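You operate a simulated robot arm through the tools that you are given. There is no shell and no other tool. Be economical: measure what you need, move in short steps, check, and stop when the job is done.

Carry out the task below with a simulated robot arm. There is one attempt and no reset: what you move stays moved.

TASK
Put the orange strainer on the seeder carriage bed. Turn the cabinet damp knob to 95. Put the teal tray on the middle shelf of the long bench. Put the sump strainer on the top of the green bench away on the bottom shelf of the long bench. Switch the rack switch on. Put the brown filter on the red card. Take the white tray from the top of the seed test bench and leave it on the shelf under the dip tank. Put the board on the top of the lab bench away on the floor of the wash sink. Fetch the test block and set it on the middle shelf of the yellow bench. Do these in any order. Set down upright: orange strainer, sump strainer, test block.

The check looks at the end state, three seconds after you hand in, the way a careful person would. Anything else that was tipped, shoved, dropped, spilled or broken makes it a failure.

THE ROBOT
A 7-joint arm with a three-finger gripper on a trunk, on a base that drives. Base frame: it is fixed to the floor where the robot stands at the start and does not move with it; the origin is under the middle of the robot, x ahead of it, y to its left, z up. Units: cm, degrees, N and s.
Its first joint turns from -166.0 to 166.0 degrees. Places, roughly: board (27x20x7 cm) [170, 20, 80]; bottom shelf of the long bench [250, 40, 20]; brown filter (5x5x3 cm) [320, 200, 90]; cabinet damp knob [420, 100, 120]; floor of the wash sink [30, -120, 90]; middle shelf of the long bench [280, 140, 50]; middle shelf of the yellow bench [380, -130, 50]; orange strainer (6x6x8 cm) [450, 0, 90]; rack switch [510, 350, 90]; red card [325, 200, 75]; seeder carriage bed [390, -40, 90]; shelf under the dip tank [220, -190, 30]; sump strainer (5x5x10 cm) [530, 250, 90]; teal tray (33x20x9 cm) [480, 230, 50]; test block [200, 25, 75]; tray [225, 175, 75]. Payload 2.69 kg.
The TCP is the grasp point between the finger pads, 2.9 cm short of the fingertips. In the tool frame z runs along the fingers and y along their closing line. The gripper opens to 12 cm. The gripper's body begins 7.8 cm behind the TCP.
Orientation is that of the tool frame in the base frame, as a unit quaternion [x, y, z, w]. With the fingers straight down and closing along the base's y, the tool's x points along the base's -x, its y along +y and its z along -z.

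THE INTERFACE
- The arm moves only by the tool send_rows. Its argument "moves" is a list of rows, each a list of 7 numbers: the shift along the tool's x, y, z in units of 50 mm (1.0 is 50 mm), then the turn, a rotation vector about the tool's x, y, z in units of 6 degrees (1.0 is 6 degrees), then the closure, from 0 (fully open) to 1 (shut). In form: [[x, y, z, rx, ry, rz, gripper], ...]. A call has 1 to 20 rows; each row shifts and turns the commanded pose from where the row before left it, along the tool's axes as they then stand. A call with a number of a shift or a turn outside -1 to 1 is refused whole. A row lasts 0.2 s, in which the tool goes at most 5 cm and 8.6 degrees; a call with a longer step from one row to the next is refused whole, and so is a gripper value outside its range. Where a pose cannot be reached the arm comes as near as it can. A force on the tool above 40 N (or 10 N above the force at the start of the call, whichever is more), or a blocked arm, ends the call early, and 0.2 s more pass. Each finger halts on what it meets, pressing with about 34 N; the grip force reading is that of the motor and also rises with nothing between the fingers. The clock runs only during rows and for 0.2 s after the last one: add rows that do not move to give the fingers time. The reply holds the time, the measured pose of the TCP, the force on the tool along the base axes, the opening and the grip force, in the units named above and with some noise, with the torque about the TCP (base axes, N m) and any sound that the robot's microphone picked up, and new pictures: "pictures" is both (left out), scene, wrist or none.
- Cameras (640 x 400 px; columns grow to the right, rows downward): "scene" is now at [35.48, 17.62, 130.42]; the picture's right is [-0.14, -0.99, 0.00], its down [-0.39, 0.06, -0.92] and it looks along [0.91, -0.13, -0.40] (base axes); focal length 286 px, centre (320, 200). "wrist" rides on the gripper at [6.3, 0, -10.4] in the tool frame; the picture's right is [0.00, 1.00, 0.00], its down [-0.83, 0.00, -0.56] and it looks along [-0.56, 0.00, 0.83] (tool axes); focal length 275 px, centre (320, 200). There is no depth. A picture from a camera that has moved, and an enlarged one, comes with that camera's place and axes in the base frame and with its lens.
- lift_body(by): slides the trunk up (or, below 0, down) by that many cm; the arm and the scene camera ride with it, the base frame stays. It gives what a move gives, with no picture.
- steer(legs): drives the robot by 1 to 6 legs, each [ahead, left, turn to the left] in cm, cm and degrees, along the robot's own axes; the way and the turn of a leg run together, so that a leg with both is an arc; at most 150 cm and 180 degrees a leg. The arm and the cameras ride along, it lands a little off, and it stops where it bumps. It gives what a move gives, and a new picture of the scene camera.
- aim_head(pan, tilt): turns the head with the scene camera to pan (to the left, within 143 degrees either way) and tilt (down, from -29 to 69), counted from straight ahead of the robot. It gives what a move gives, and a new picture of the scene camera.
- close_up(camera, box): a new picture of the part [left, top, right, bottom] of that camera's present view, enlarged. It takes no simulated time.
- hand_in(): hands the job in; it is judged then, once.

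Work in short steps. Places have to be worked out from the pictures, the camera data and where the tool is seen: move nearer, look again, correct. Check each grasp and each placing, and mend what went wrong. You have 483 turns and 360 pictures in all, those below and enlarged ones among them. Open the gripper and draw the arm clear of the work before you hand the job in, unless the task says otherwise; then end with one line.

The tools are called after "Request:" by a JSON object that holds its "fn" and its "kwargs". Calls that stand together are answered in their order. send_rows: Moves the arm, as the interface text tells. Its arguments: {"type":"object","properties":{"moves":{"type":"array"},"pictures":{"type":"string","enum":["both","scene","wrist","none"]}},"required":["moves"]} The other tools are called the same way: lift_body (by) slides the trunk up or down; steer (legs) drives the base; aim_head (pan, tilt) turns the head that bears the scene camera; close_up (camera, box) takes an enlarged picture of a part of a camera's view; hand_in () hands the job in.

At the start:

```text
clock: 0.0
position: [58.2, 3.57, 114.21]
tool_rot: [0.0, 1.0, 0.0, 0.0]
ft_force: [-0.7, 0.5, 0.3]
wrist_torque: [0.03, -0.01, 0.0]
width: 12.0
finger_force: 0.1
trunk travel left (down, up): [-27.5, 31.1]
robot x, y, heading: [0.19, 0.06, -0.2]
head pan, tilt: [-8.2, 23.4]
```

scene: 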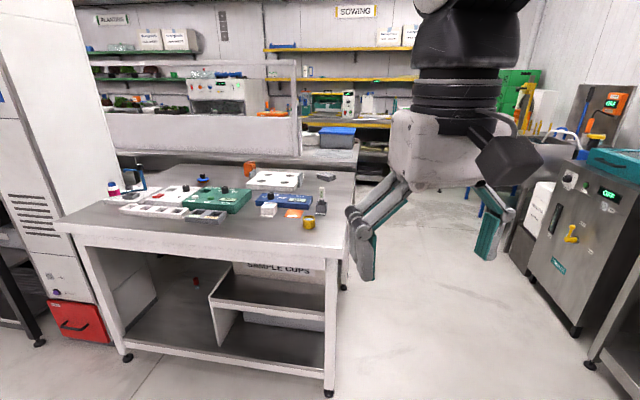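
wrist: 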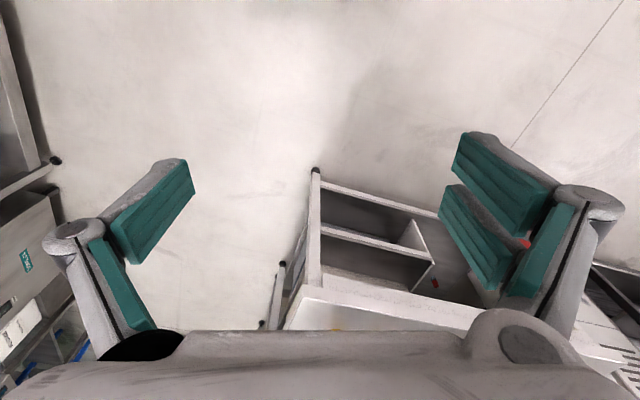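

The scene shows a bench ahead-left with many items and further shelving. I look around first with the head to map the room.

Request:
{"fn": "aim_head", "kwargs": {"pan": 45, "tilt": 20}}

Request:
{"fn": "aim_head", "kwargs": {"pan": -70, "tilt": 25}}

Request:
{"fn": "aim_head", "kwargs": {"pan": 0, "tilt": 10}}

```text
clock: 1.2
position: [58.25, 3.54, 114.11]
tool_rot: [0.0, 1.0, 0.0, 0.0]
ft_force: [-0.1, 0.9, -0.4]
wrist_torque: [-0.03, -0.04, -0.01]
width: 11.99
finger_force: 0.0
trunk travel left (down, up): [-27.5, 31.1]
robot x, y, heading: [0.16, -0.15, 0.3]
head pan, tilt: [45.0, 20.0]
camera scene: at [32.91, 25.52, 130.97], right [0.71, -0.71, 0.0], down [-0.24, -0.24, -0.94], along [0.67, 0.66, -0.34], focal length 286 px, centre (320, 200)
```

scene: 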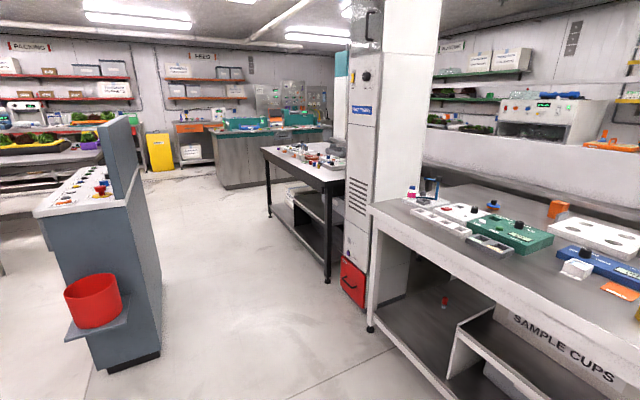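

```text
clock: 3.2
position: [58.22, 3.71, 114.15]
tool_rot: [0.0, 1.0, 0.0, 0.0]
ft_force: [0.6, 0.1, -0.1]
wrist_torque: [-0.01, -0.01, 0.0]
width: 12.01
finger_force: 0.0
trunk travel left (down, up): [-27.5, 31.1]
robot x, y, heading: [0.02, 0.13, 0.1]
head pan, tilt: [-70.0, 25.0]
camera scene: at [29.48, 10.29, 130.16], right [-0.94, -0.34, 0.0], down [-0.14, 0.4, -0.91], along [0.31, -0.85, -0.42], focal length 286 px, centre (320, 200)
```

scene: 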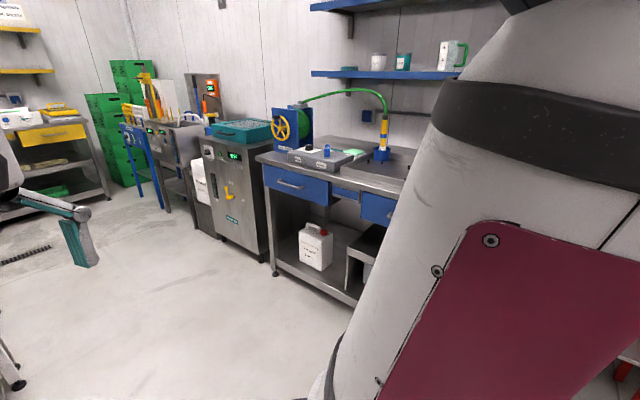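

```text
clock: 4.6
position: [58.24, 3.52, 114.08]
tool_rot: [0.0, 1.0, 0.0, 0.0]
ft_force: [-0.1, -0.4, -0.1]
wrist_torque: [0.02, 0.03, 0.02]
width: 11.99
finger_force: 0.1
trunk travel left (down, up): [-27.5, 31.1]
robot x, y, heading: [-0.04, 0.13, -0.0]
head pan, tilt: [0.0, 10.0]
camera scene: at [35.62, 18.94, 132.6], right [0.0, -1.0, 0.0], down [-0.17, 0.0, -0.98], along [0.98, 0.0, -0.17], focal length 286 px, centre (320, 200)
```

scene: 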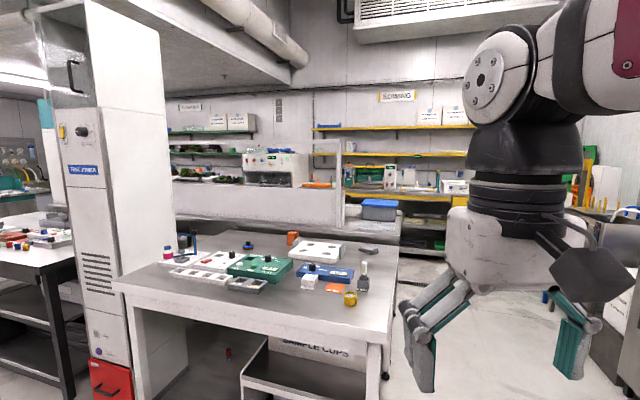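

The bench ahead looks like the lab bench with the board, and behind the cabinet is the seed test bench. I enlarge the bench top to identify objects.

Request:
{"fn": "close_up", "kwargs": {"camera": "scene", "box": [120, 220, 400, 395]}}

Request:
{"fn": "close_up", "kwargs": {"camera": "scene", "box": [160, 80, 480, 280]}}

```text
2.29 times, centred on (260, 308) of scene
camera zoom: at [35.62, 18.94, 132.6], right [0.0, -1.0, 0.0], down [-0.17, 0.0, -0.98], along [0.98, 0.0, -0.17], focal length 654 px, centre (457, -46)
```

zoom: 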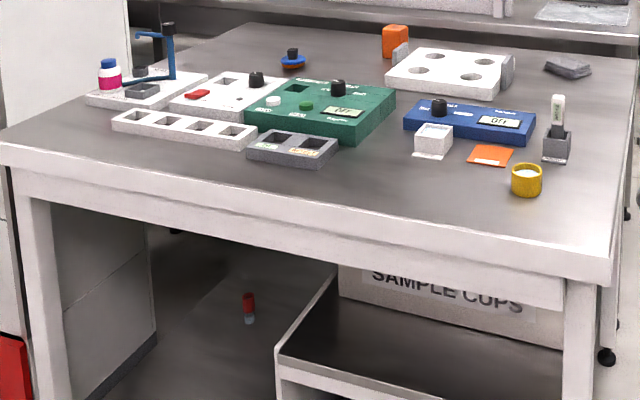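

```text
2.00 times, centred on (320, 180) of scene
camera zoom: at [35.62, 18.94, 132.6], right [0.0, -1.0, 0.0], down [-0.17, 0.0, -0.98], along [0.98, 0.0, -0.17], focal length 573 px, centre (320, 240)
```

zoom: 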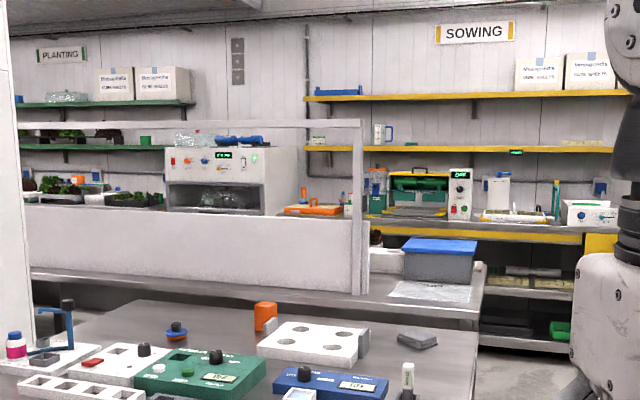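

Table ≈75 cm high; front edge x≈115, its right edge from about (115,-2) to (217,-31), the board near (180,19). I drive round to the right-hand side of the lab bench and face it.

Request:
{"fn": "steer", "kwargs": {"legs": [[90, -75, 0], [50, 0, 0], [0, 0, 73]]}}

Request:
{"fn": "aim_head", "kwargs": {"pan": 0, "tilt": 35}}

```text
clock: 16.2
position: [153.23, -16.65, 114.05]
tool_rot: [-0.597, 0.803, 0.0, 0.0]
ft_force: [-0.6, -0.1, 0.4]
wrist_torque: [-0.01, 0.01, -0.01]
width: 12.0
finger_force: 0.0
trunk travel left (down, up): [-27.5, 31.1]
robot x, y, heading: [140.24, -73.48, 73.3]
head pan, tilt: [0.0, 10.0]
camera scene: at [131.83, -33.81, 132.6], right [0.96, -0.29, 0.0], down [-0.05, -0.17, -0.98], along [0.28, 0.94, -0.17], focal length 286 px, centre (320, 200)
```

scene: 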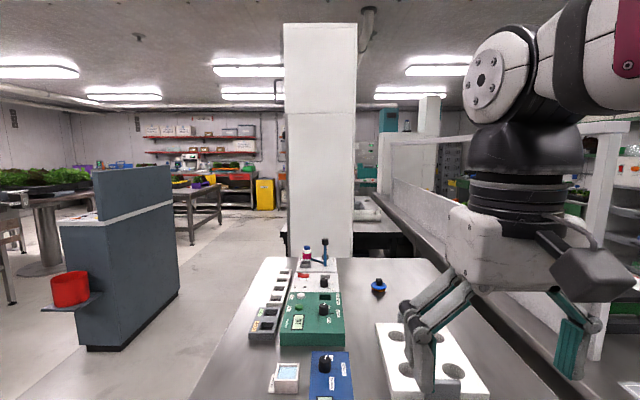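

```text
clock: 17.1
position: [153.16, -16.74, 114.04]
tool_rot: [-0.597, 0.802, 0.001, -0.001]
ft_force: [-0.2, 0.0, -0.4]
wrist_torque: [0.02, -0.04, 0.03]
width: 12.02
finger_force: 0.2
trunk travel left (down, up): [-27.5, 31.1]
robot x, y, heading: [140.03, -73.94, 73.1]
head pan, tilt: [0.0, 35.0]
camera scene: at [131.69, -34.28, 128.6], right [0.96, -0.29, 0.0], down [-0.16, -0.55, -0.82], along [0.24, 0.78, -0.57], focal length 286 px, centre (320, 200)
```

scene: 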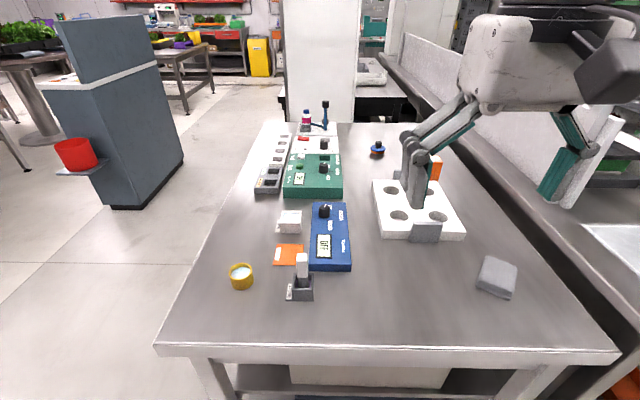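

Good view along the bench. I enlarge the board, the grey block and the orange object.

Request:
{"fn": "close_up", "kwargs": {"camera": "scene", "box": [360, 130, 540, 310]}}

Request:
{"fn": "close_up", "kwargs": {"camera": "wrist", "box": [0, 0, 640, 400]}}

```text
2.22 times, centred on (450, 220) of scene
camera zoom: at [131.69, -34.28, 128.6], right [0.96, -0.29, 0.0], down [-0.16, -0.55, -0.82], along [0.24, 0.78, -0.57], focal length 636 px, centre (31, 156)
```

zoom: 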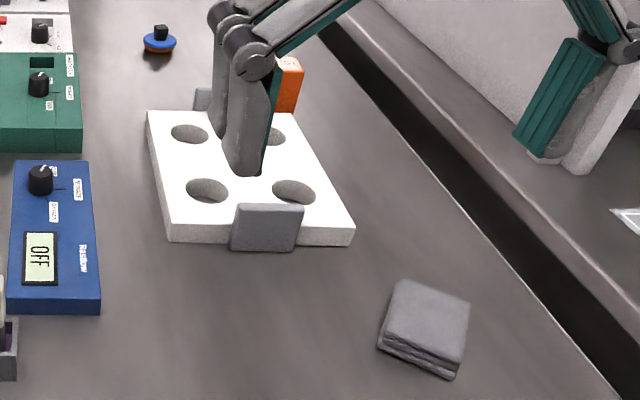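

```text
1.00 times, centred on (320, 200) of wrist (not enlarged: the box is as wide or as high as the picture)
camera zoom: at [151.5, -22.74, 124.63], right [-0.96, 0.28, 0.0], down [0.24, 0.8, 0.56], along [0.16, 0.53, -0.83], focal length 275 px, centre (320, 200)
```

zoom: 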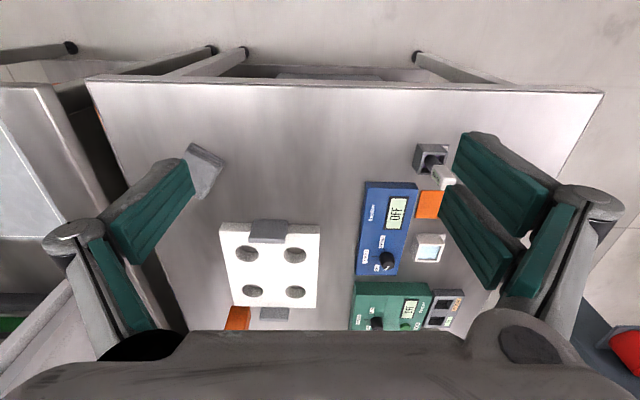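

The orange block behind the board is the test block (the grey thing is a pile of cloths). The board is centred near (176.6,20). I drive 25 cm closer and keep the arm high.

Request:
{"fn": "steer", "kwargs": {"legs": [[25, 0, 0]]}}

Request:
{"fn": "close_up", "kwargs": {"camera": "wrist", "box": [0, 0, 640, 400]}}

```text
clock: 18.9
position: [158.39, -0.55, 114.6]
tool_rot: [-0.588, 0.809, 0.001, 0.003]
ft_force: [-0.7, 0.8, 0.6]
wrist_torque: [-0.04, -0.01, 0.0]
width: 12.02
finger_force: 0.0
trunk travel left (down, up): [-27.5, 31.1]
robot x, y, heading: [144.48, -56.63, 72.2]
head pan, tilt: [0.0, 35.0]
stopped in leg 1: the robot was blocked; the commanded pose is now the measured one
camera scene: at [136.65, -17.69, 128.86], right [0.95, -0.31, 0.0], down [-0.17, -0.54, -0.82], along [0.25, 0.78, -0.57], focal length 286 px, centre (320, 200)
```

scene: 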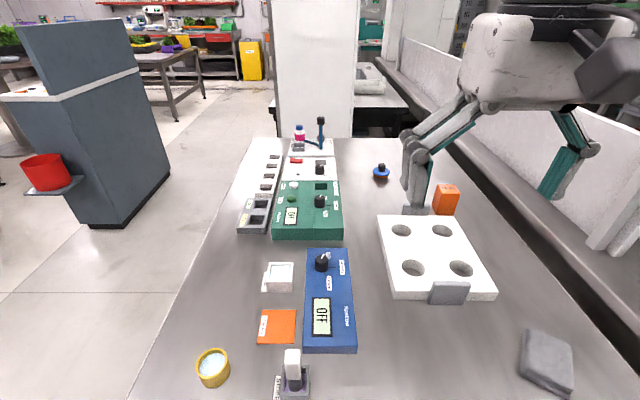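

```text
1.00 times, centred on (320, 200) of wrist (not enlarged: the box is as wide or as high as the picture)
camera zoom: at [156.69, -6.52, 125.03], right [-0.95, 0.3, 0.0], down [0.25, 0.79, 0.56], along [0.17, 0.54, -0.83], focal length 275 px, centre (320, 200)
```

zoom: 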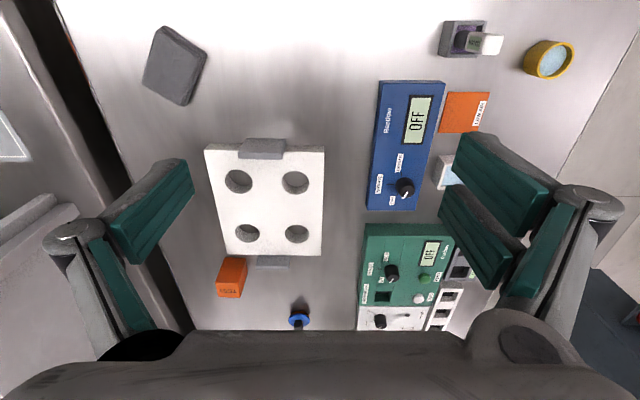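

The base touched the bench at (144.5,-56.6), so the board at about (176,20) is ~83 cm away and reachable. I'll move the tool above it and look, planning to pinch through two diagonal holes (~14.5 cm apart, web ≈9.5 cm).

Request:
{"fn": "send_rows", "kwargs": {"moves": [[-0.843, -0.343, 0, 0, 0, 0, 0], [-0.843, -0.343, 0, 0, 0, 0, 0], [-0.843, -0.343, 0, 0, 0, 0, 0], [-0.843, -0.343, 0, 0, 0, 0, 0], [-0.843, -0.343, 0, 0, 0, 0, 0], [-0.843, -0.343, 0, 0, 0, 0, 0], [0, 0, 0.8, 0, 0, 0, 0], [0, 0, 0.8, 0, 0, 0, 0]], "pictures": "wrist"}}

```text
clock: 20.7
position: [175.9, 20.37, 106.8]
tool_rot: [-0.589, 0.808, 0.002, 0.003]
ft_force: [0.0, 0.3, -0.1]
wrist_torque: [-0.03, -0.03, 0.01]
width: 11.99
finger_force: 0.1
trunk travel left (down, up): [-27.5, 31.1]
robot x, y, heading: [144.37, -55.85, 72.3]
head pan, tilt: [0.0, 35.0]
camera wrist: at [174.05, 14.19, 117.25], right [-0.95, 0.3, 0.0], down [0.25, 0.79, 0.56], along [0.17, 0.54, -0.83], focal length 275 px, centre (320, 200)
```

wrist: 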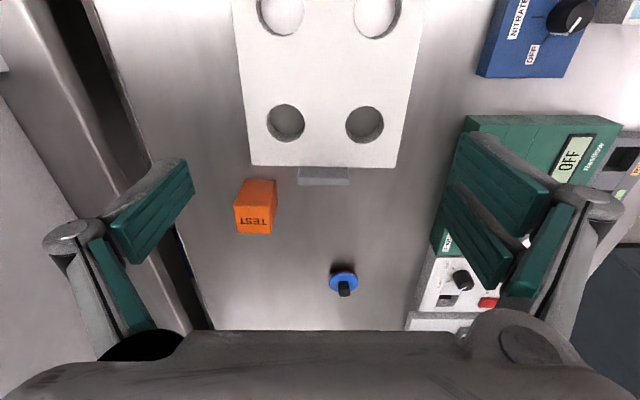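

The orange block reads "TEST" – that's it. Hole centres computed for z≈83 give board centre (175.0,19.9); I shift there, rotate 51° to line up with a diagonal pair, and descend partway.

Request:
{"fn": "send_rows", "kwargs": {"moves": [[0.145, 0.142, 0, 0, 0, 0, 0], [0, 0, 0, 0, 0, 0.948, 0], [0, 0, 0, 0, 0, 0.948, 0], [0, 0, 0, 0, 0, 0.948, 0], [0, 0, 0, 0, 0, 0.948, 0], [0, 0, 0, 0, 0, 0.948, 0], [0, 0, 0, 0, 0, 0.948, 0], [0, 0, 0, 0, 0, 0.948, 0], [0, 0, 0, 0, 0, 0.948, 0], [0, 0, 0, 0, 0, 0.948, 0], [0, 0, 0.8, 0, 0, 0, 0], [0, 0, 0.8, 0, 0, 0, 0], [0, 0, 0.8, 0, 0, 0, 0]], "pictures": "both"}}

```text
clock: 23.5
position: [175.01, 20.13, 94.65]
tool_rot: [-0.181, 0.983, 0.004, 0.002]
ft_force: [-0.7, 0.7, -0.1]
wrist_torque: [-0.08, 0.02, -0.05]
width: 11.99
finger_force: 0.0
trunk travel left (down, up): [-27.5, 31.1]
robot x, y, heading: [144.07, -56.19, 72.3]
head pan, tilt: [0.0, 35.0]
camera scene: at [136.62, -17.77, 128.82], right [0.95, -0.31, 0.0], down [-0.17, -0.54, -0.82], along [0.25, 0.78, -0.57], focal length 286 px, centre (320, 200)
camera wrist: at [169.26, 17.73, 105.16], right [-0.36, 0.93, 0.01], down [0.77, 0.3, 0.56], along [0.52, 0.21, -0.83], focal length 275 px, centre (320, 200)
```

scene: 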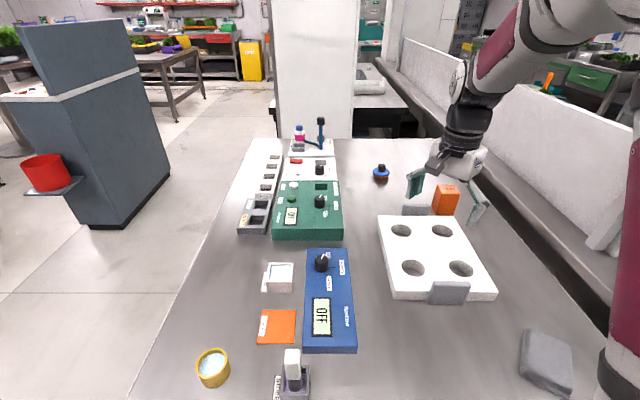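
wrist: 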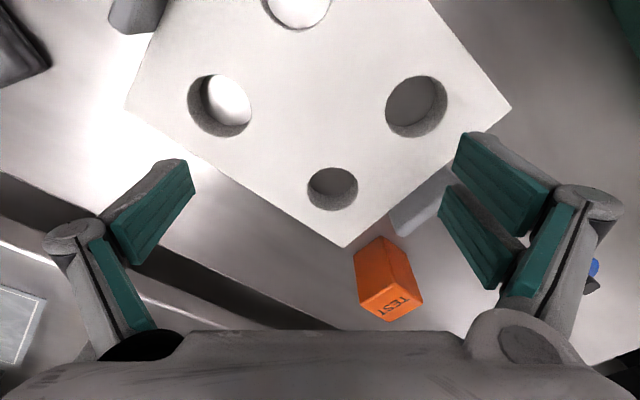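

Holes project to (177.6,12.7) and (172.1,27.2): mid and angle match the tool within 2 mm. I descend so the fingertips enter the holes.

Request:
{"fn": "send_rows", "kwargs": {"moves": [[0, 0, 0.8, 0, 0, 0, 0], [0, 0, 0.6, 0, 0, 0, 0], [0, 0, 0.4, 0, 0, 0, 0], [0, 0, 0.3, 0, 0, 0, 0], [0, 0, 0, 0, 0, 0, 0]], "pictures": "both"}}

```text
clock: 24.7
position: [175.3, 20.22, 84.39]
tool_rot: [-0.182, 0.983, 0.003, 0.002]
ft_force: [0.1, -0.4, 1.1]
wrist_torque: [-0.01, -0.02, -0.04]
width: 12.0
finger_force: 0.0
trunk travel left (down, up): [-27.5, 31.1]
robot x, y, heading: [144.5, -56.23, 72.1]
head pan, tilt: [0.0, 35.0]
camera scene: at [136.62, -17.78, 128.83], right [0.95, -0.31, 0.0], down [-0.17, -0.54, -0.82], along [0.25, 0.78, -0.57], focal length 286 px, centre (320, 200)
camera wrist: at [169.39, 17.87, 94.76], right [-0.36, 0.93, 0.01], down [0.77, 0.3, 0.56], along [0.52, 0.21, -0.83], focal length 275 px, centre (320, 200)
```

scene: 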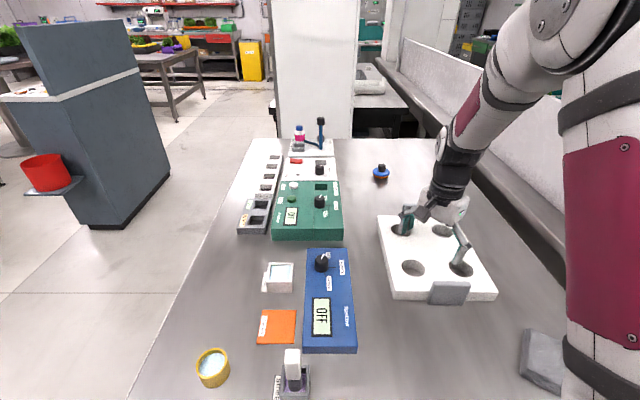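
wrist: 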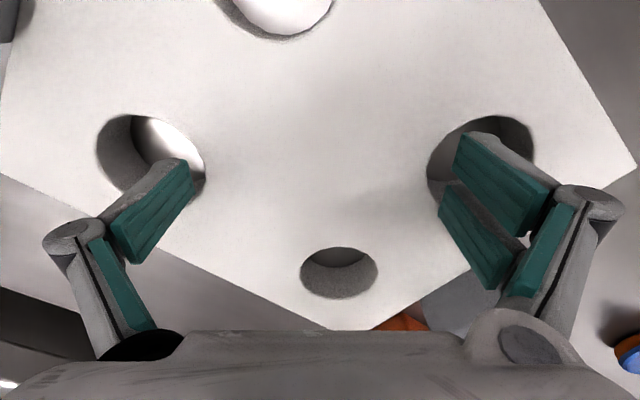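

Fingertips are at the hole mouths, lined up. I lower 2.5 cm more and close.

Request:
{"fn": "send_rows", "kwargs": {"moves": [[0, 0, 0.25, 0, 0, 0, 0], [0, 0, 0.25, 0, 0, 0, 0], [0, 0, 0, 0, 0, 0, 0]], "pictures": "wrist"}}

```text
clock: 25.1
position: [175.19, 20.69, 83.69]
tool_rot: [-0.181, 0.983, 0.009, 0.005]
ft_force: [-3.6, -4.2, 19.1]
wrist_torque: [0.66, -0.05, -0.29]
width: 12.12
finger_force: 0.2
trunk travel left (down, up): [-27.5, 31.1]
robot x, y, heading: [144.47, -56.38, 72.3]
head pan, tilt: [0.0, 35.0]
stopped in row 2: the force on the tool passed its limit at 50 N (the readings are from after the stop); the commanded pose is now the measured one
camera wrist: at [169.46, 18.17, 94.05], right [-0.36, 0.93, 0.02], down [0.77, 0.29, 0.57], along [0.52, 0.22, -0.82], focal length 275 px, centre (320, 200)
```

wrist: 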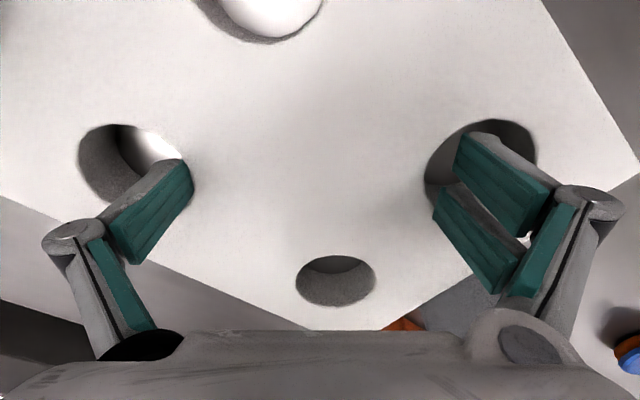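

Contact: the left finger sits on the inner rim of its hole (holes' midpoint at about (174.8,19.9), tool drifted to (175.2,20.7)). I back up 2 cm, correct, and look.

Request:
{"fn": "send_rows", "kwargs": {"moves": [[0, 0, -0.4, 0, 0, 0, 0], [0.08, -0.15, 0, 0, 0, 0, 0], [0, 0, 0.1, 0, 0, 0, 0], [0, 0, 0, 0, 0, 0, 0]], "pictures": "wrist"}}

```text
clock: 26.1
position: [175.11, 19.61, 85.02]
tool_rot: [-0.182, 0.983, 0.009, 0.005]
ft_force: [-0.2, 0.7, 0.2]
wrist_torque: [-0.03, -0.02, 0.01]
width: 11.98
finger_force: 0.1
trunk travel left (down, up): [-27.5, 31.1]
robot x, y, heading: [144.36, -56.53, 72.1]
head pan, tilt: [0.0, 35.0]
camera wrist: at [169.36, 17.19, 95.41], right [-0.36, 0.93, 0.02], down [0.77, 0.29, 0.57], along [0.52, 0.22, -0.82], focal length 275 px, centre (320, 200)
```

wrist: 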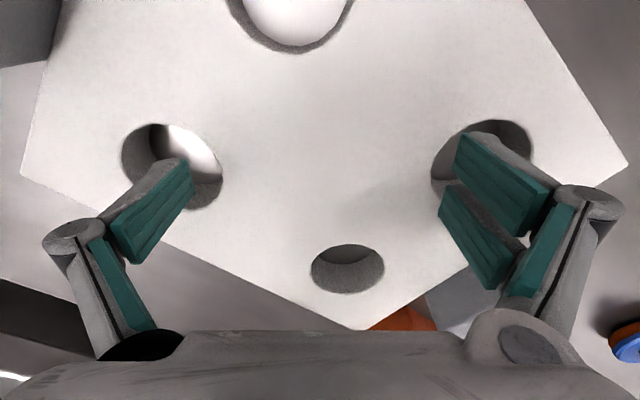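

Now both fingers are centred over the holes. Descend slowly, 3 cm.

Request:
{"fn": "send_rows", "kwargs": {"moves": [[0, 0, 0.2, 0, 0, 0, 0], [0, 0, 0.2, 0, 0, 0, 0], [0, 0, 0.1, 0, 0, 0, 0], [0, 0, 0.1, 0, 0, 0, 0], [0, 0, 0, 0, 0, 0, 0]], "pictures": "wrist"}}

```text
clock: 26.8
position: [175.14, 20.31, 83.51]
tool_rot: [-0.184, 0.983, 0.017, 0.007]
ft_force: [-4.4, -0.6, 16.0]
wrist_torque: [0.85, 0.59, 0.26]
width: 12.09
finger_force: 0.0
trunk travel left (down, up): [-27.5, 31.1]
robot x, y, heading: [144.09, -56.49, 72.0]
head pan, tilt: [0.0, 35.0]
stopped in row 3: the force on the tool passed its limit at 50 N (the readings are from after the stop); the commanded pose is now the measured one
camera wrist: at [169.31, 17.68, 93.85], right [-0.37, 0.93, 0.03], down [0.77, 0.28, 0.57], along [0.52, 0.23, -0.82], focal length 275 px, centre (320, 200)
```

wrist: 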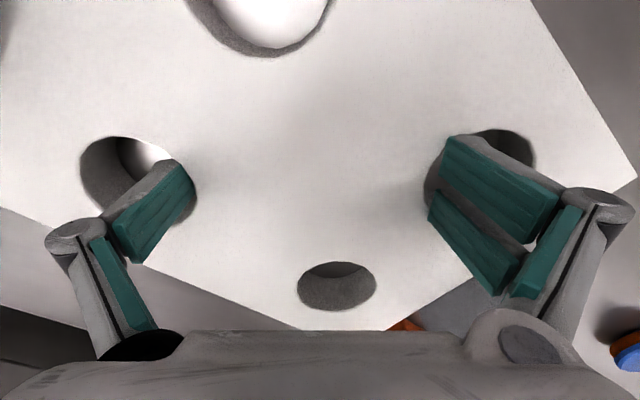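

The torque points to a fingertip bottoming: the wells are blind, about 2.3 cm deep, so both fingers are already inside. I raise 3 mm and close the grip on the diagonal web.

Request:
{"fn": "send_rows", "kwargs": {"moves": [[0, -0.06, -0.06, 0, 0, 0, 0], [0, 0, 0, 0, 0, 0, 0.2], [0, 0, 0, 0, 0, 0, 0.4], [0, 0, 0, 0, 0, 0, 0.4], [0, 0, 0, 0, 0, 0, 0.4]], "pictures": "wrist"}}

```text
clock: 27.6
position: [175.58, 20.34, 84.15]
tool_rot: [-0.184, 0.983, 0.022, 0.009]
ft_force: [-2.4, -6.6, 40.1]
wrist_torque: [1.72, 1.41, 0.29]
width: 10.86
finger_force: 34.3
trunk travel left (down, up): [-27.5, 31.1]
robot x, y, heading: [144.5, -56.95, 72.5]
head pan, tilt: [0.0, 35.0]
stopped in row 3: the force on the tool passed its limit at 42 N (the readings are from after the stop); the commanded pose is now the measured one
camera wrist: at [169.59, 17.55, 94.52], right [-0.37, 0.93, 0.04], down [0.77, 0.28, 0.58], along [0.53, 0.24, -0.82], focal length 275 px, centre (320, 200)
```

wrist: 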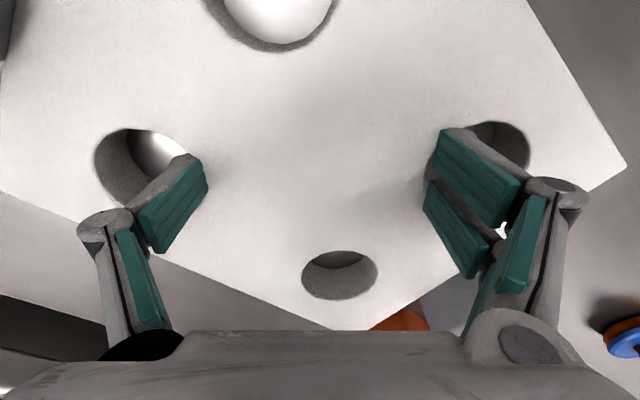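

Grip force 34 N at 10.9 cm: it has hold, pressing down a little. I ease up 5 mm with the closure kept.

Request:
{"fn": "send_rows", "kwargs": {"moves": [[0, 0, -0.06, 0, 0, 0, 0.5], [0, 0, -0.04, 0, 0, 0, 0.5], [0, 0, 0, 0, 0, 0, 0.5]], "pictures": "wrist"}}

```text
clock: 28.4
position: [175.51, 20.17, 84.52]
tool_rot: [-0.185, 0.983, 0.017, 0.009]
ft_force: [6.5, -1.4, 36.6]
wrist_torque: [1.63, 1.22, -0.35]
width: 10.39
finger_force: 34.8
trunk travel left (down, up): [-27.5, 31.1]
robot x, y, heading: [144.15, -56.39, 72.1]
head pan, tilt: [0.0, 35.0]
camera wrist: at [169.63, 17.39, 94.83], right [-0.37, 0.93, 0.03], down [0.77, 0.28, 0.58], along [0.53, 0.23, -0.82], focal length 275 px, centre (320, 200)
```

wrist: 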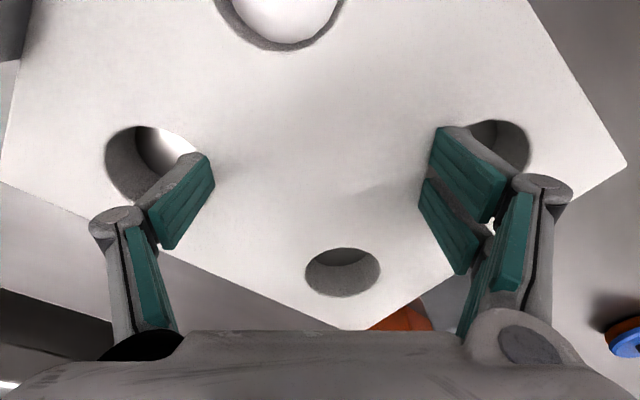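

Still pressing down by 36 N while gripping. I lift 1 cm more and watch the reading.

Request:
{"fn": "send_rows", "kwargs": {"moves": [[0, 0, -0.1, 0, 0, 0, 0.6], [0, 0, -0.1, 0, 0, 0, 0.6], [0, 0, 0, 0, 0, 0, 0.6]], "pictures": "both"}}

```text
clock: 29.1
position: [175.45, 20.08, 85.64]
tool_rot: [-0.184, 0.983, 0.018, 0.009]
ft_force: [0.1, -3.0, 37.4]
wrist_torque: [0.11, 0.51, 0.02]
width: 0.58
finger_force: 13.0
trunk travel left (down, up): [-27.5, 31.1]
robot x, y, heading: [144.27, -56.51, 72.1]
head pan, tilt: [0.0, 35.0]
stopped in row 3: the force on the tool passed its limit at 53 N (the readings are from after the stop); the commanded pose is now the measured one
camera scene: at [136.75, -17.56, 128.71], right [0.95, -0.31, 0.0], down [-0.17, -0.54, -0.82], along [0.25, 0.78, -0.57], focal length 286 px, centre (320, 200)
camera wrist: at [169.62, 17.36, 95.92], right [-0.37, 0.93, 0.03], down [0.77, 0.28, 0.58], along [0.53, 0.24, -0.82], focal length 275 px, centre (320, 200)
```

scene: 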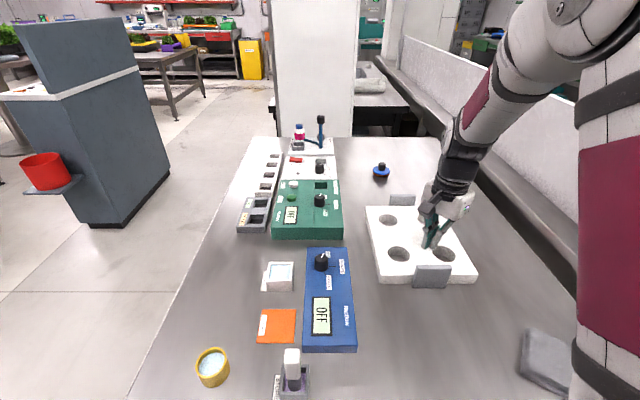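
wrist: 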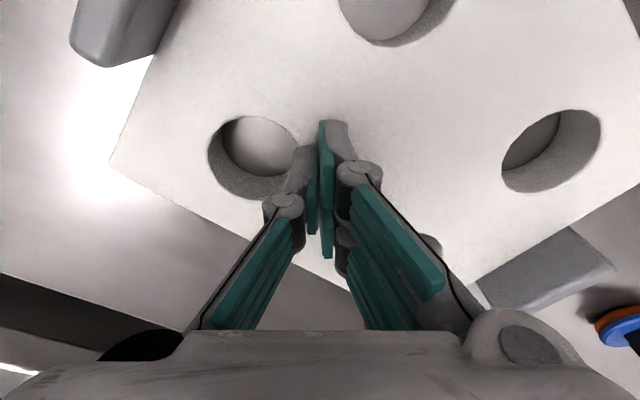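

The fingers slipped out over the rim and the board slid a few cm. I lift clear, open, and take stock.

Request:
{"fn": "send_rows", "kwargs": {"moves": [[0, 0, -0.5, 0, 0, 0, 0.6], [0, 0, -0.5, 0, 0, 0, 0.3], [0, 0, -0.8, 0, 0, 0, 0], [0, 0, -0.8, 0, 0, 0, 0], [0.9, 0, 0, 0, 0, 0, 0], [0.9, 0, 0, 0, 0, 0, 0], [0, 0, 0, 0, 0, 0, 0]], "pictures": "both"}}

```text
clock: 30.7
position: [166.95, 16.15, 98.27]
tool_rot: [-0.185, 0.983, 0.016, 0.008]
ft_force: [0.8, -0.7, 0.9]
wrist_torque: [0.0, -0.03, -0.02]
width: 11.99
finger_force: 0.0
trunk travel left (down, up): [-27.5, 31.1]
robot x, y, heading: [144.48, -56.6, 72.3]
head pan, tilt: [0.0, 35.0]
camera scene: at [136.73, -17.6, 128.68], right [0.95, -0.31, 0.0], down [-0.17, -0.54, -0.82], along [0.25, 0.78, -0.57], focal length 286 px, centre (320, 200)
camera wrist: at [161.03, 13.43, 108.56], right [-0.37, 0.93, 0.03], down [0.77, 0.29, 0.57], along [0.53, 0.23, -0.82], focal length 275 px, centre (320, 200)
```

scene: 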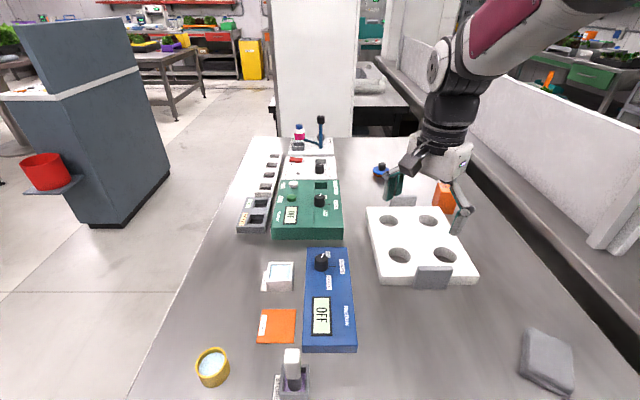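
wrist: 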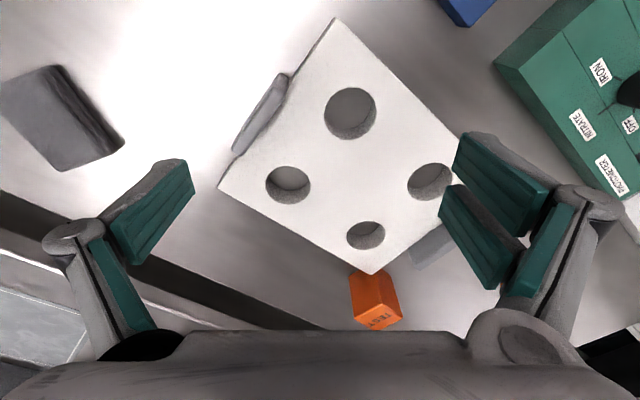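

Test block unharmed. I enlarge the board and its lugs to find a better grasp.

Request:
{"fn": "close_up", "kwargs": {"camera": "scene", "box": [350, 180, 490, 300]}}

Request:
{"fn": "close_up", "kwargs": {"camera": "wrist", "box": [210, 10, 470, 290]}}

```text
3.33 times, centred on (420, 240) of scene
camera zoom: at [136.73, -17.6, 128.68], right [0.95, -0.31, 0.0], down [-0.17, -0.54, -0.82], along [0.25, 0.78, -0.57], focal length 954 px, centre (-13, 67)
```

zoom: 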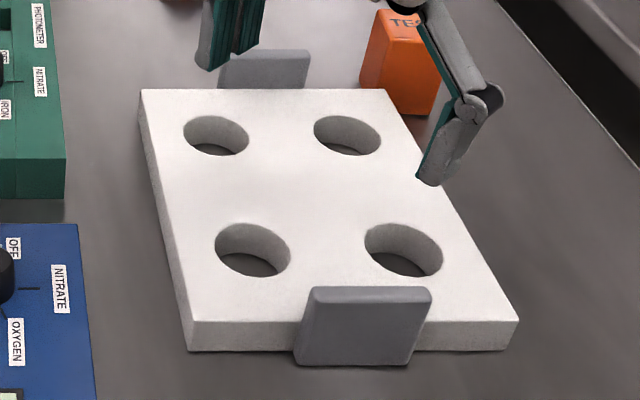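

```text
1.43 times, centred on (340, 150) of wrist
camera zoom: at [161.03, 13.43, 108.56], right [-0.37, 0.93, 0.03], down [0.77, 0.29, 0.57], along [0.53, 0.23, -0.82], focal length 393 px, centre (291, 271)
```

zoom: 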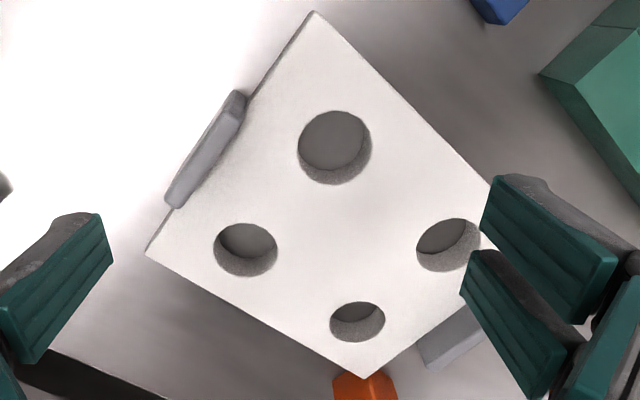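

Slab top is at z≈82.7; the slab lines up with the bench (73°), and its end lugs stand ~3 cm above it. I'll instead take the near lug (centre ≈(170.3,11.7)) across its 1.7 cm thickness; first level the tool, turn it 38° and move above.

Request:
{"fn": "send_rows", "kwargs": {"moves": [[0, 0, 0, 0.27, 0.21, 0, 0], [0, 0, 0, 0, 0, 0.914, 0], [0, 0, 0, 0, 0, 0.914, 0], [0, 0, 0, 0, 0, 0.914, 0], [0, 0, 0, 0, 0, 0.914, 0], [0, 0, 0, 0, 0, 0.914, 0], [0, 0, 0, 0, 0, 0.914, 0], [0, 0, 0, 0, 0, 0.914, 0], [0, 0, 0, 0, 0, 0, 0]], "pictures": "none"}}

```text
clock: 32.7
position: [166.89, 16.27, 98.29]
tool_rot: [0.149, 0.989, 0.001, 0.0]
ft_force: [0.8, -0.5, 0.0]
wrist_torque: [0.02, 0.0, 0.03]
width: 12.01
finger_force: 0.1
trunk travel left (down, up): [-27.5, 31.1]
robot x, y, heading: [144.74, -56.92, 72.4]
head pan, tilt: [0.0, 35.0]
```

Level and turned. Move over the lug and descend to z≈92, then look.

Request:
{"fn": "send_rows", "kwargs": {"moves": [[-0.46, -0.338, 0, 0, 0, 0, 0], [-0.46, -0.338, 0, 0, 0, 0, 0], [0, 0, 0.6, 0, 0, 0, 0], [0, 0, 0.6, 0, 0, 0, 0], [0, 0, 0, 0, 0, 0, 0]], "pictures": "both"}}

```text
clock: 33.9
position: [170.16, 11.45, 92.15]
tool_rot: [0.148, 0.989, 0.001, 0.001]
ft_force: [0.6, -0.4, 0.5]
wrist_torque: [0.01, 0.02, 0.0]
width: 12.02
finger_force: 0.0
trunk travel left (down, up): [-27.5, 31.1]
robot x, y, heading: [144.34, -56.76, 72.1]
head pan, tilt: [0.0, 35.0]
camera scene: at [136.73, -17.61, 128.7], right [0.95, -0.31, 0.0], down [-0.17, -0.54, -0.82], along [0.25, 0.78, -0.57], focal length 286 px, centre (320, 200)
camera wrist: at [164.31, 13.33, 102.63], right [0.29, 0.96, 0.0], down [0.8, -0.24, 0.56], along [0.53, -0.16, -0.83], focal length 275 px, centre (320, 200)
```

scene: 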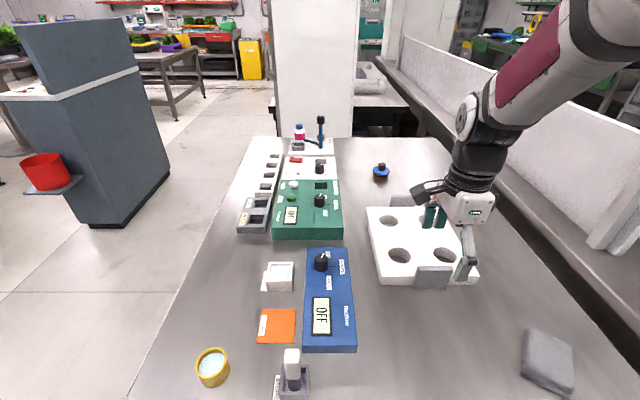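
wrist: 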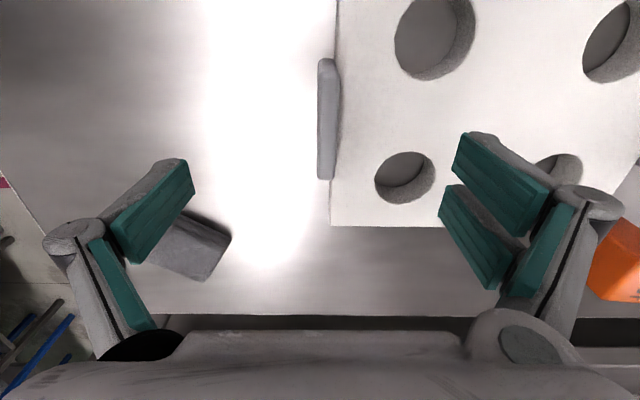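

Lug centre computed ≈(169.4,12.3). Small shift, then descend to z≈86 so the tips sit just above the slab.

Request:
{"fn": "send_rows", "kwargs": {"moves": [[0.18, 0.12, 0, 0, 0, 0, 0], [0, 0, 0.5, 0, 0, 0, 0], [0, 0, 0.4, 0, 0, 0, 0], [0, 0, 0.3, 0, 0, 0, 0], [0, 0, 0, 0, 0, 0, 0]], "pictures": "both"}}

```text
clock: 35.1
position: [169.58, 12.54, 86.3]
tool_rot: [0.148, 0.989, 0.001, 0.0]
ft_force: [1.1, -0.5, 0.1]
wrist_torque: [-0.01, 0.01, -0.01]
width: 12.01
finger_force: 0.1
trunk travel left (down, up): [-27.5, 31.1]
robot x, y, heading: [144.34, -56.87, 72.2]
head pan, tilt: [0.0, 35.0]
camera scene: at [136.73, -17.62, 128.71], right [0.95, -0.31, 0.0], down [-0.17, -0.54, -0.82], along [0.25, 0.78, -0.57], focal length 286 px, centre (320, 200)
camera wrist: at [163.72, 14.31, 96.8], right [0.29, 0.96, 0.0], down [0.8, -0.24, 0.56], along [0.53, -0.16, -0.83], focal length 275 px, centre (320, 200)
```

scene: 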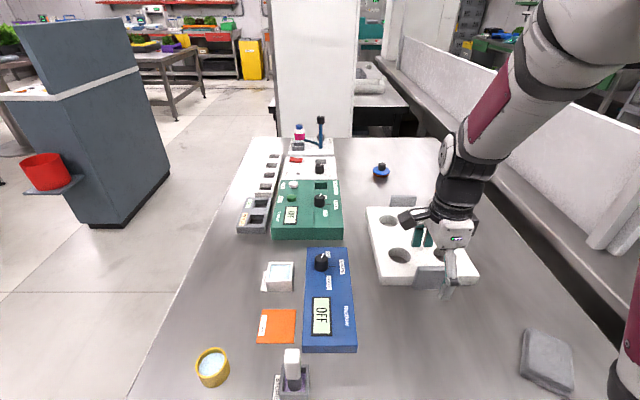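
wrist: 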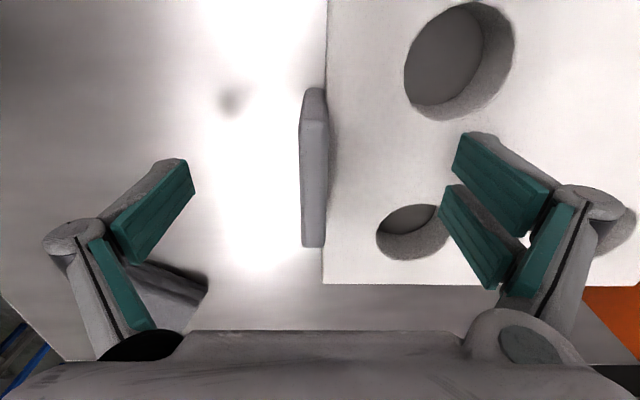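

Lug sits centrally between the fingers. Close.

Request:
{"fn": "send_rows", "kwargs": {"moves": [[0, 0, 0, 0, 0, 0, 0.4], [0, 0, 0, 0, 0, 0, 0.8], [0, 0, 0, 0, 0, 0, 1], [0, 0, 0, 0, 0, 0, 1]], "pictures": "wrist"}}

```text
clock: 36.1
position: [169.59, 12.44, 86.3]
tool_rot: [0.149, 0.989, 0.001, -0.002]
ft_force: [0.1, -0.6, -0.7]
wrist_torque: [0.02, 0.08, -0.11]
width: 1.25
finger_force: 34.4
trunk travel left (down, up): [-27.5, 31.1]
robot x, y, heading: [144.6, -56.47, 72.5]
head pan, tilt: [0.0, 35.0]
camera wrist: at [163.72, 14.32, 96.83], right [0.29, 0.96, 0.0], down [0.8, -0.24, 0.56], along [0.53, -0.16, -0.83], focal length 275 px, centre (320, 200)
```

wrist: 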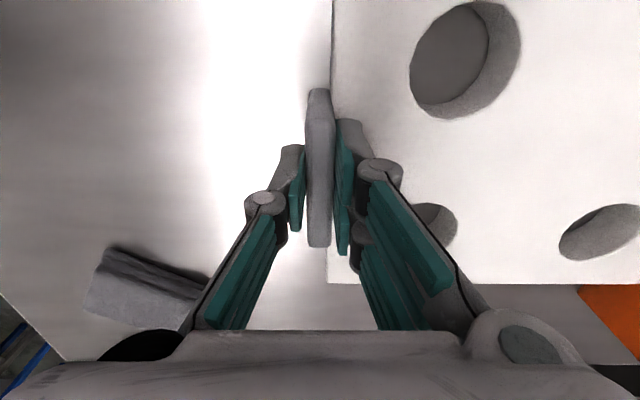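

Firm grip, 1.25 cm at 34 N. Lift 2 cm gently and check for droop.

Request:
{"fn": "send_rows", "kwargs": {"moves": [[0, 0, -0.2, 0, 0, 0, 1], [0, 0, -0.2, 0, 0, 0, 1], [0, 0, 0, 0, 0, 0, 1], [0, 0, 0, 0, 0, 0, 1]], "pictures": "both"}}

```text
clock: 37.1
position: [169.67, 12.48, 88.24]
tool_rot: [0.149, 0.989, 0.001, 0.0]
ft_force: [-0.5, -0.3, -1.2]
wrist_torque: [-0.18, 0.06, 0.01]
width: 1.28
finger_force: 34.3
trunk travel left (down, up): [-27.5, 31.1]
robot x, y, heading: [144.54, -56.74, 72.4]
head pan, tilt: [0.0, 35.0]
camera scene: at [136.73, -17.62, 128.72], right [0.95, -0.31, 0.0], down [-0.17, -0.54, -0.82], along [0.25, 0.78, -0.57], focal length 286 px, centre (320, 200)
camera wrist: at [163.7, 14.3, 98.74], right [0.29, 0.96, 0.0], down [0.8, -0.24, 0.56], along [0.53, -0.16, -0.83], focal length 275 px, centre (320, 200)
```

scene: 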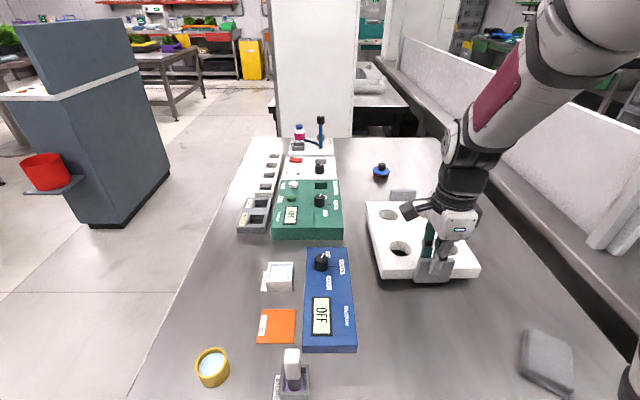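
wrist: 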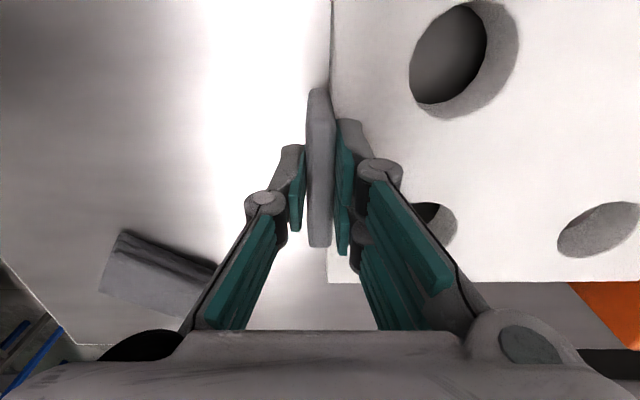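

The board lifts level and is very light. I raise it to z≈112 and retract it toward the robot for driving.

Request:
{"fn": "send_rows", "kwargs": {"moves": [[0, 0, -0.8, 0, 0, 0, 1], [0, 0, -0.8, 0, 0, 0, 1], [0, 0, -0.8, 0, 0, 0, 1], [0, 0, -0.8, 0, 0, 0, 1], [0, 0, -0.8, 0, 0, 0, 1], [0, 0, -0.8, 0, 0, 0, 1], [0.13, -0.78, 0, 0, 0, 0, 1], [0.13, -0.78, 0, 0, 0, 0, 1], [0.13, -0.78, 0, 0, 0, 0, 1], [0.13, -0.78, 0, 0, 0, 0, 1], [0.13, -0.78, 0, 0, 0, 0, 1], [0, -0.78, 0, 0, 0, 0, 1], [0, 0, 0, 0, 0, 0, 1]], "pictures": "none"}}

Request:
{"fn": "aim_head", "kwargs": {"pan": 130, "tilt": 30}}

Request:
{"fn": "aim_head", "kwargs": {"pan": -100, "tilt": 30}}

```text
clock: 39.9
position: [159.79, -8.86, 112.48]
tool_rot: [0.147, 0.989, 0.0, 0.0]
ft_force: [-0.2, 0.3, -1.4]
wrist_torque: [-0.12, 0.09, -0.01]
width: 1.26
finger_force: 34.0
trunk travel left (down, up): [-27.5, 31.1]
robot x, y, heading: [144.54, -56.72, 72.3]
head pan, tilt: [0.0, 35.0]
```

```text
clock: 42.0
position: [159.94, -8.82, 112.55]
tool_rot: [0.147, 0.989, 0.002, 0.0]
ft_force: [-0.2, 0.2, -1.2]
wrist_torque: [-0.18, 0.04, -0.01]
width: 1.28
finger_force: 33.9
trunk travel left (down, up): [-27.5, 31.1]
robot x, y, heading: [144.38, -56.27, 72.2]
head pan, tilt: [130.0, 30.0]
camera scene: at [125.67, -29.42, 129.44], right [-0.38, 0.93, 0.0], down [0.46, 0.19, -0.86], along [-0.8, -0.33, -0.5], focal length 286 px, centre (320, 200)
```

scene: 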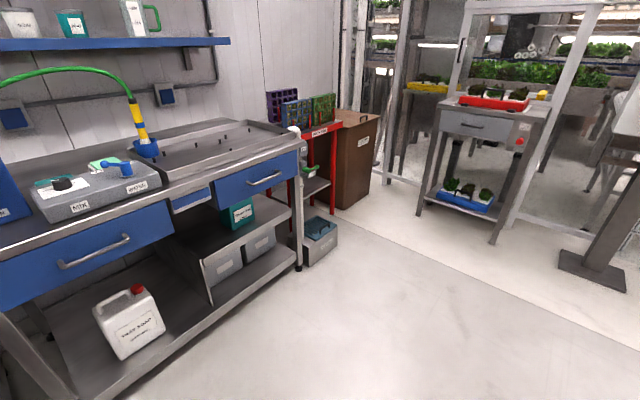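

```text
clock: 45.3
position: [159.85, -8.86, 112.5]
tool_rot: [0.147, 0.989, 0.001, 0.001]
ft_force: [-0.4, 0.4, -1.6]
wrist_torque: [-0.13, 0.03, 0.01]
width: 1.27
finger_force: 34.4
trunk travel left (down, up): [-27.5, 31.1]
robot x, y, heading: [144.73, -56.47, 71.9]
head pan, tilt: [-100.0, 30.0]
camera scene: at [142.04, -30.22, 129.45], right [-0.47, -0.88, 0.0], down [-0.44, 0.24, -0.87], along [0.77, -0.4, -0.5], focal length 286 px, centre (320, 200)
```

scene: 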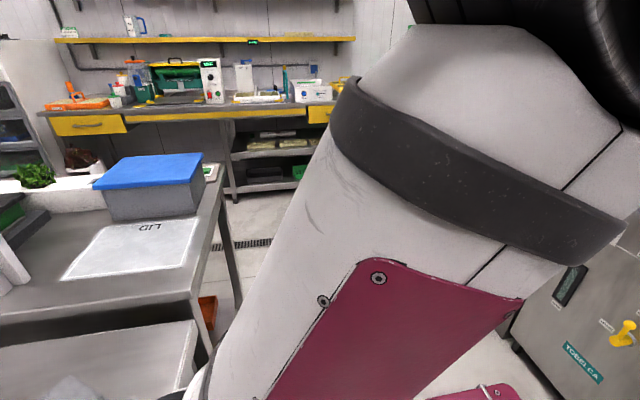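

The route is clear; the sink is a shallow basin on the blue-drawer bench near (31,-113). I back off, slide left along the bench front, and turn round to face the sink.

Request:
{"fn": "steer", "kwargs": {"legs": [[-20, 0, 0], [4, 86, 0], [0, 0, 90], [0, 0, 88]]}}

Request:
{"fn": "aim_head", "kwargs": {"pan": 0, "tilt": 40}}

```text
clock: 58.6
position: [40.22, -92.71, 112.26]
tool_rot: [0.986, -0.168, 0.0, -0.001]
ft_force: [-0.1, -0.1, -1.3]
wrist_torque: [0.11, -0.07, 0.01]
width: 1.28
finger_force: 33.7
trunk travel left (down, up): [-27.5, 31.1]
robot x, y, heading: [58.1, -45.22, -110.1]
head pan, tilt: [-100.0, 30.0]
camera scene: at [58.58, -72.19, 129.37], right [0.5, 0.87, 0.0], down [0.43, -0.25, -0.87], along [-0.75, 0.43, -0.5], focal length 286 px, centre (320, 200)
```

scene: 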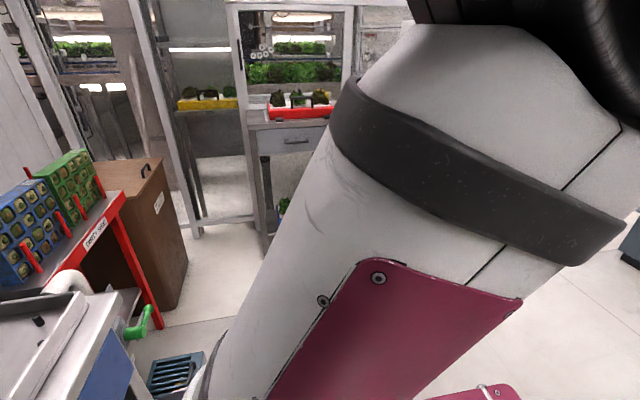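

```text
clock: 60.4
position: [40.24, -92.71, 112.34]
tool_rot: [0.986, -0.168, 0.001, -0.002]
ft_force: [0.4, 0.1, -1.0]
wrist_torque: [0.16, -0.06, 0.01]
width: 1.25
finger_force: 34.6
trunk travel left (down, up): [-27.5, 31.1]
robot x, y, heading: [57.77, -45.14, -109.9]
head pan, tilt: [0.0, 40.0]
camera scene: at [63.5, -84.7, 127.83], right [-0.94, 0.34, 0.0], down [0.22, 0.6, -0.77], along [-0.26, -0.72, -0.64], focal length 286 px, centre (320, 200)
```

scene: 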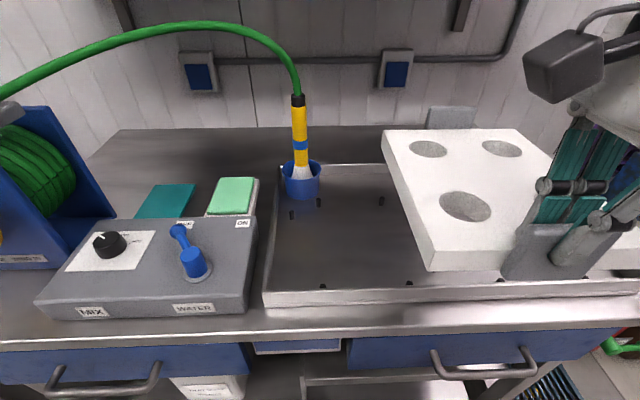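

The basin is right ahead. Enlarge to see its floor and dark spots.

Request:
{"fn": "close_up", "kwargs": {"camera": "scene", "box": [250, 130, 640, 330]}}

Request:
{"fn": "aim_head", "kwargs": {"pan": -35, "tilt": 40}}

```text
1.64 times, centred on (445, 230) of scene
camera zoom: at [63.5, -84.7, 127.83], right [-0.94, 0.34, 0.0], down [0.22, 0.6, -0.77], along [-0.26, -0.72, -0.64], focal length 470 px, centre (115, 151)
```

zoom: 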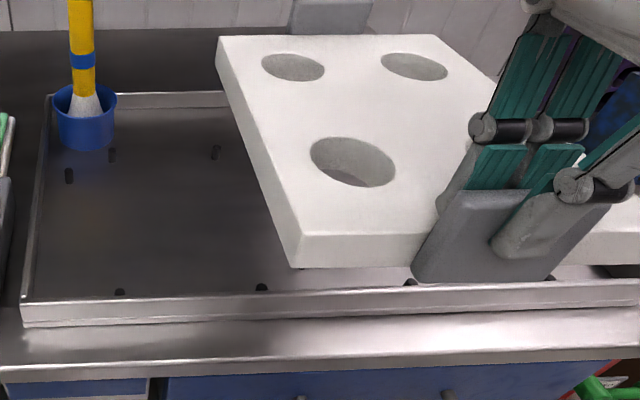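

```text
clock: 61.4
position: [40.28, -92.69, 112.26]
tool_rot: [0.986, -0.167, 0.002, -0.001]
ft_force: [0.2, 0.2, -1.6]
wrist_torque: [0.13, -0.07, -0.01]
width: 1.28
finger_force: 34.2
trunk travel left (down, up): [-27.5, 31.1]
robot x, y, heading: [58.2, -45.18, -110.1]
head pan, tilt: [-35.0, 40.0]
camera scene: at [59.45, -81.6, 127.83], right [-0.57, 0.82, 0.0], down [0.53, 0.37, -0.77], along [-0.63, -0.44, -0.64], focal length 286 px, centre (320, 200)
```

scene: 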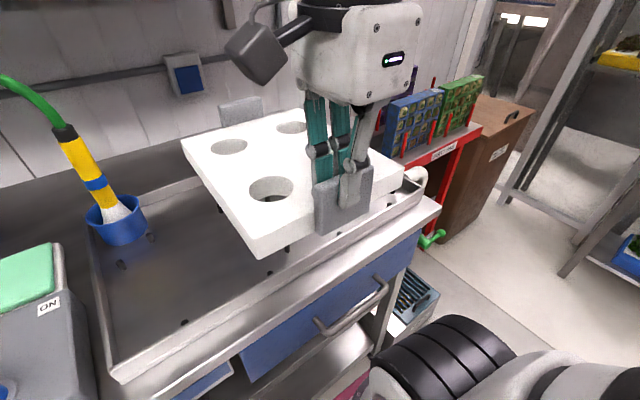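

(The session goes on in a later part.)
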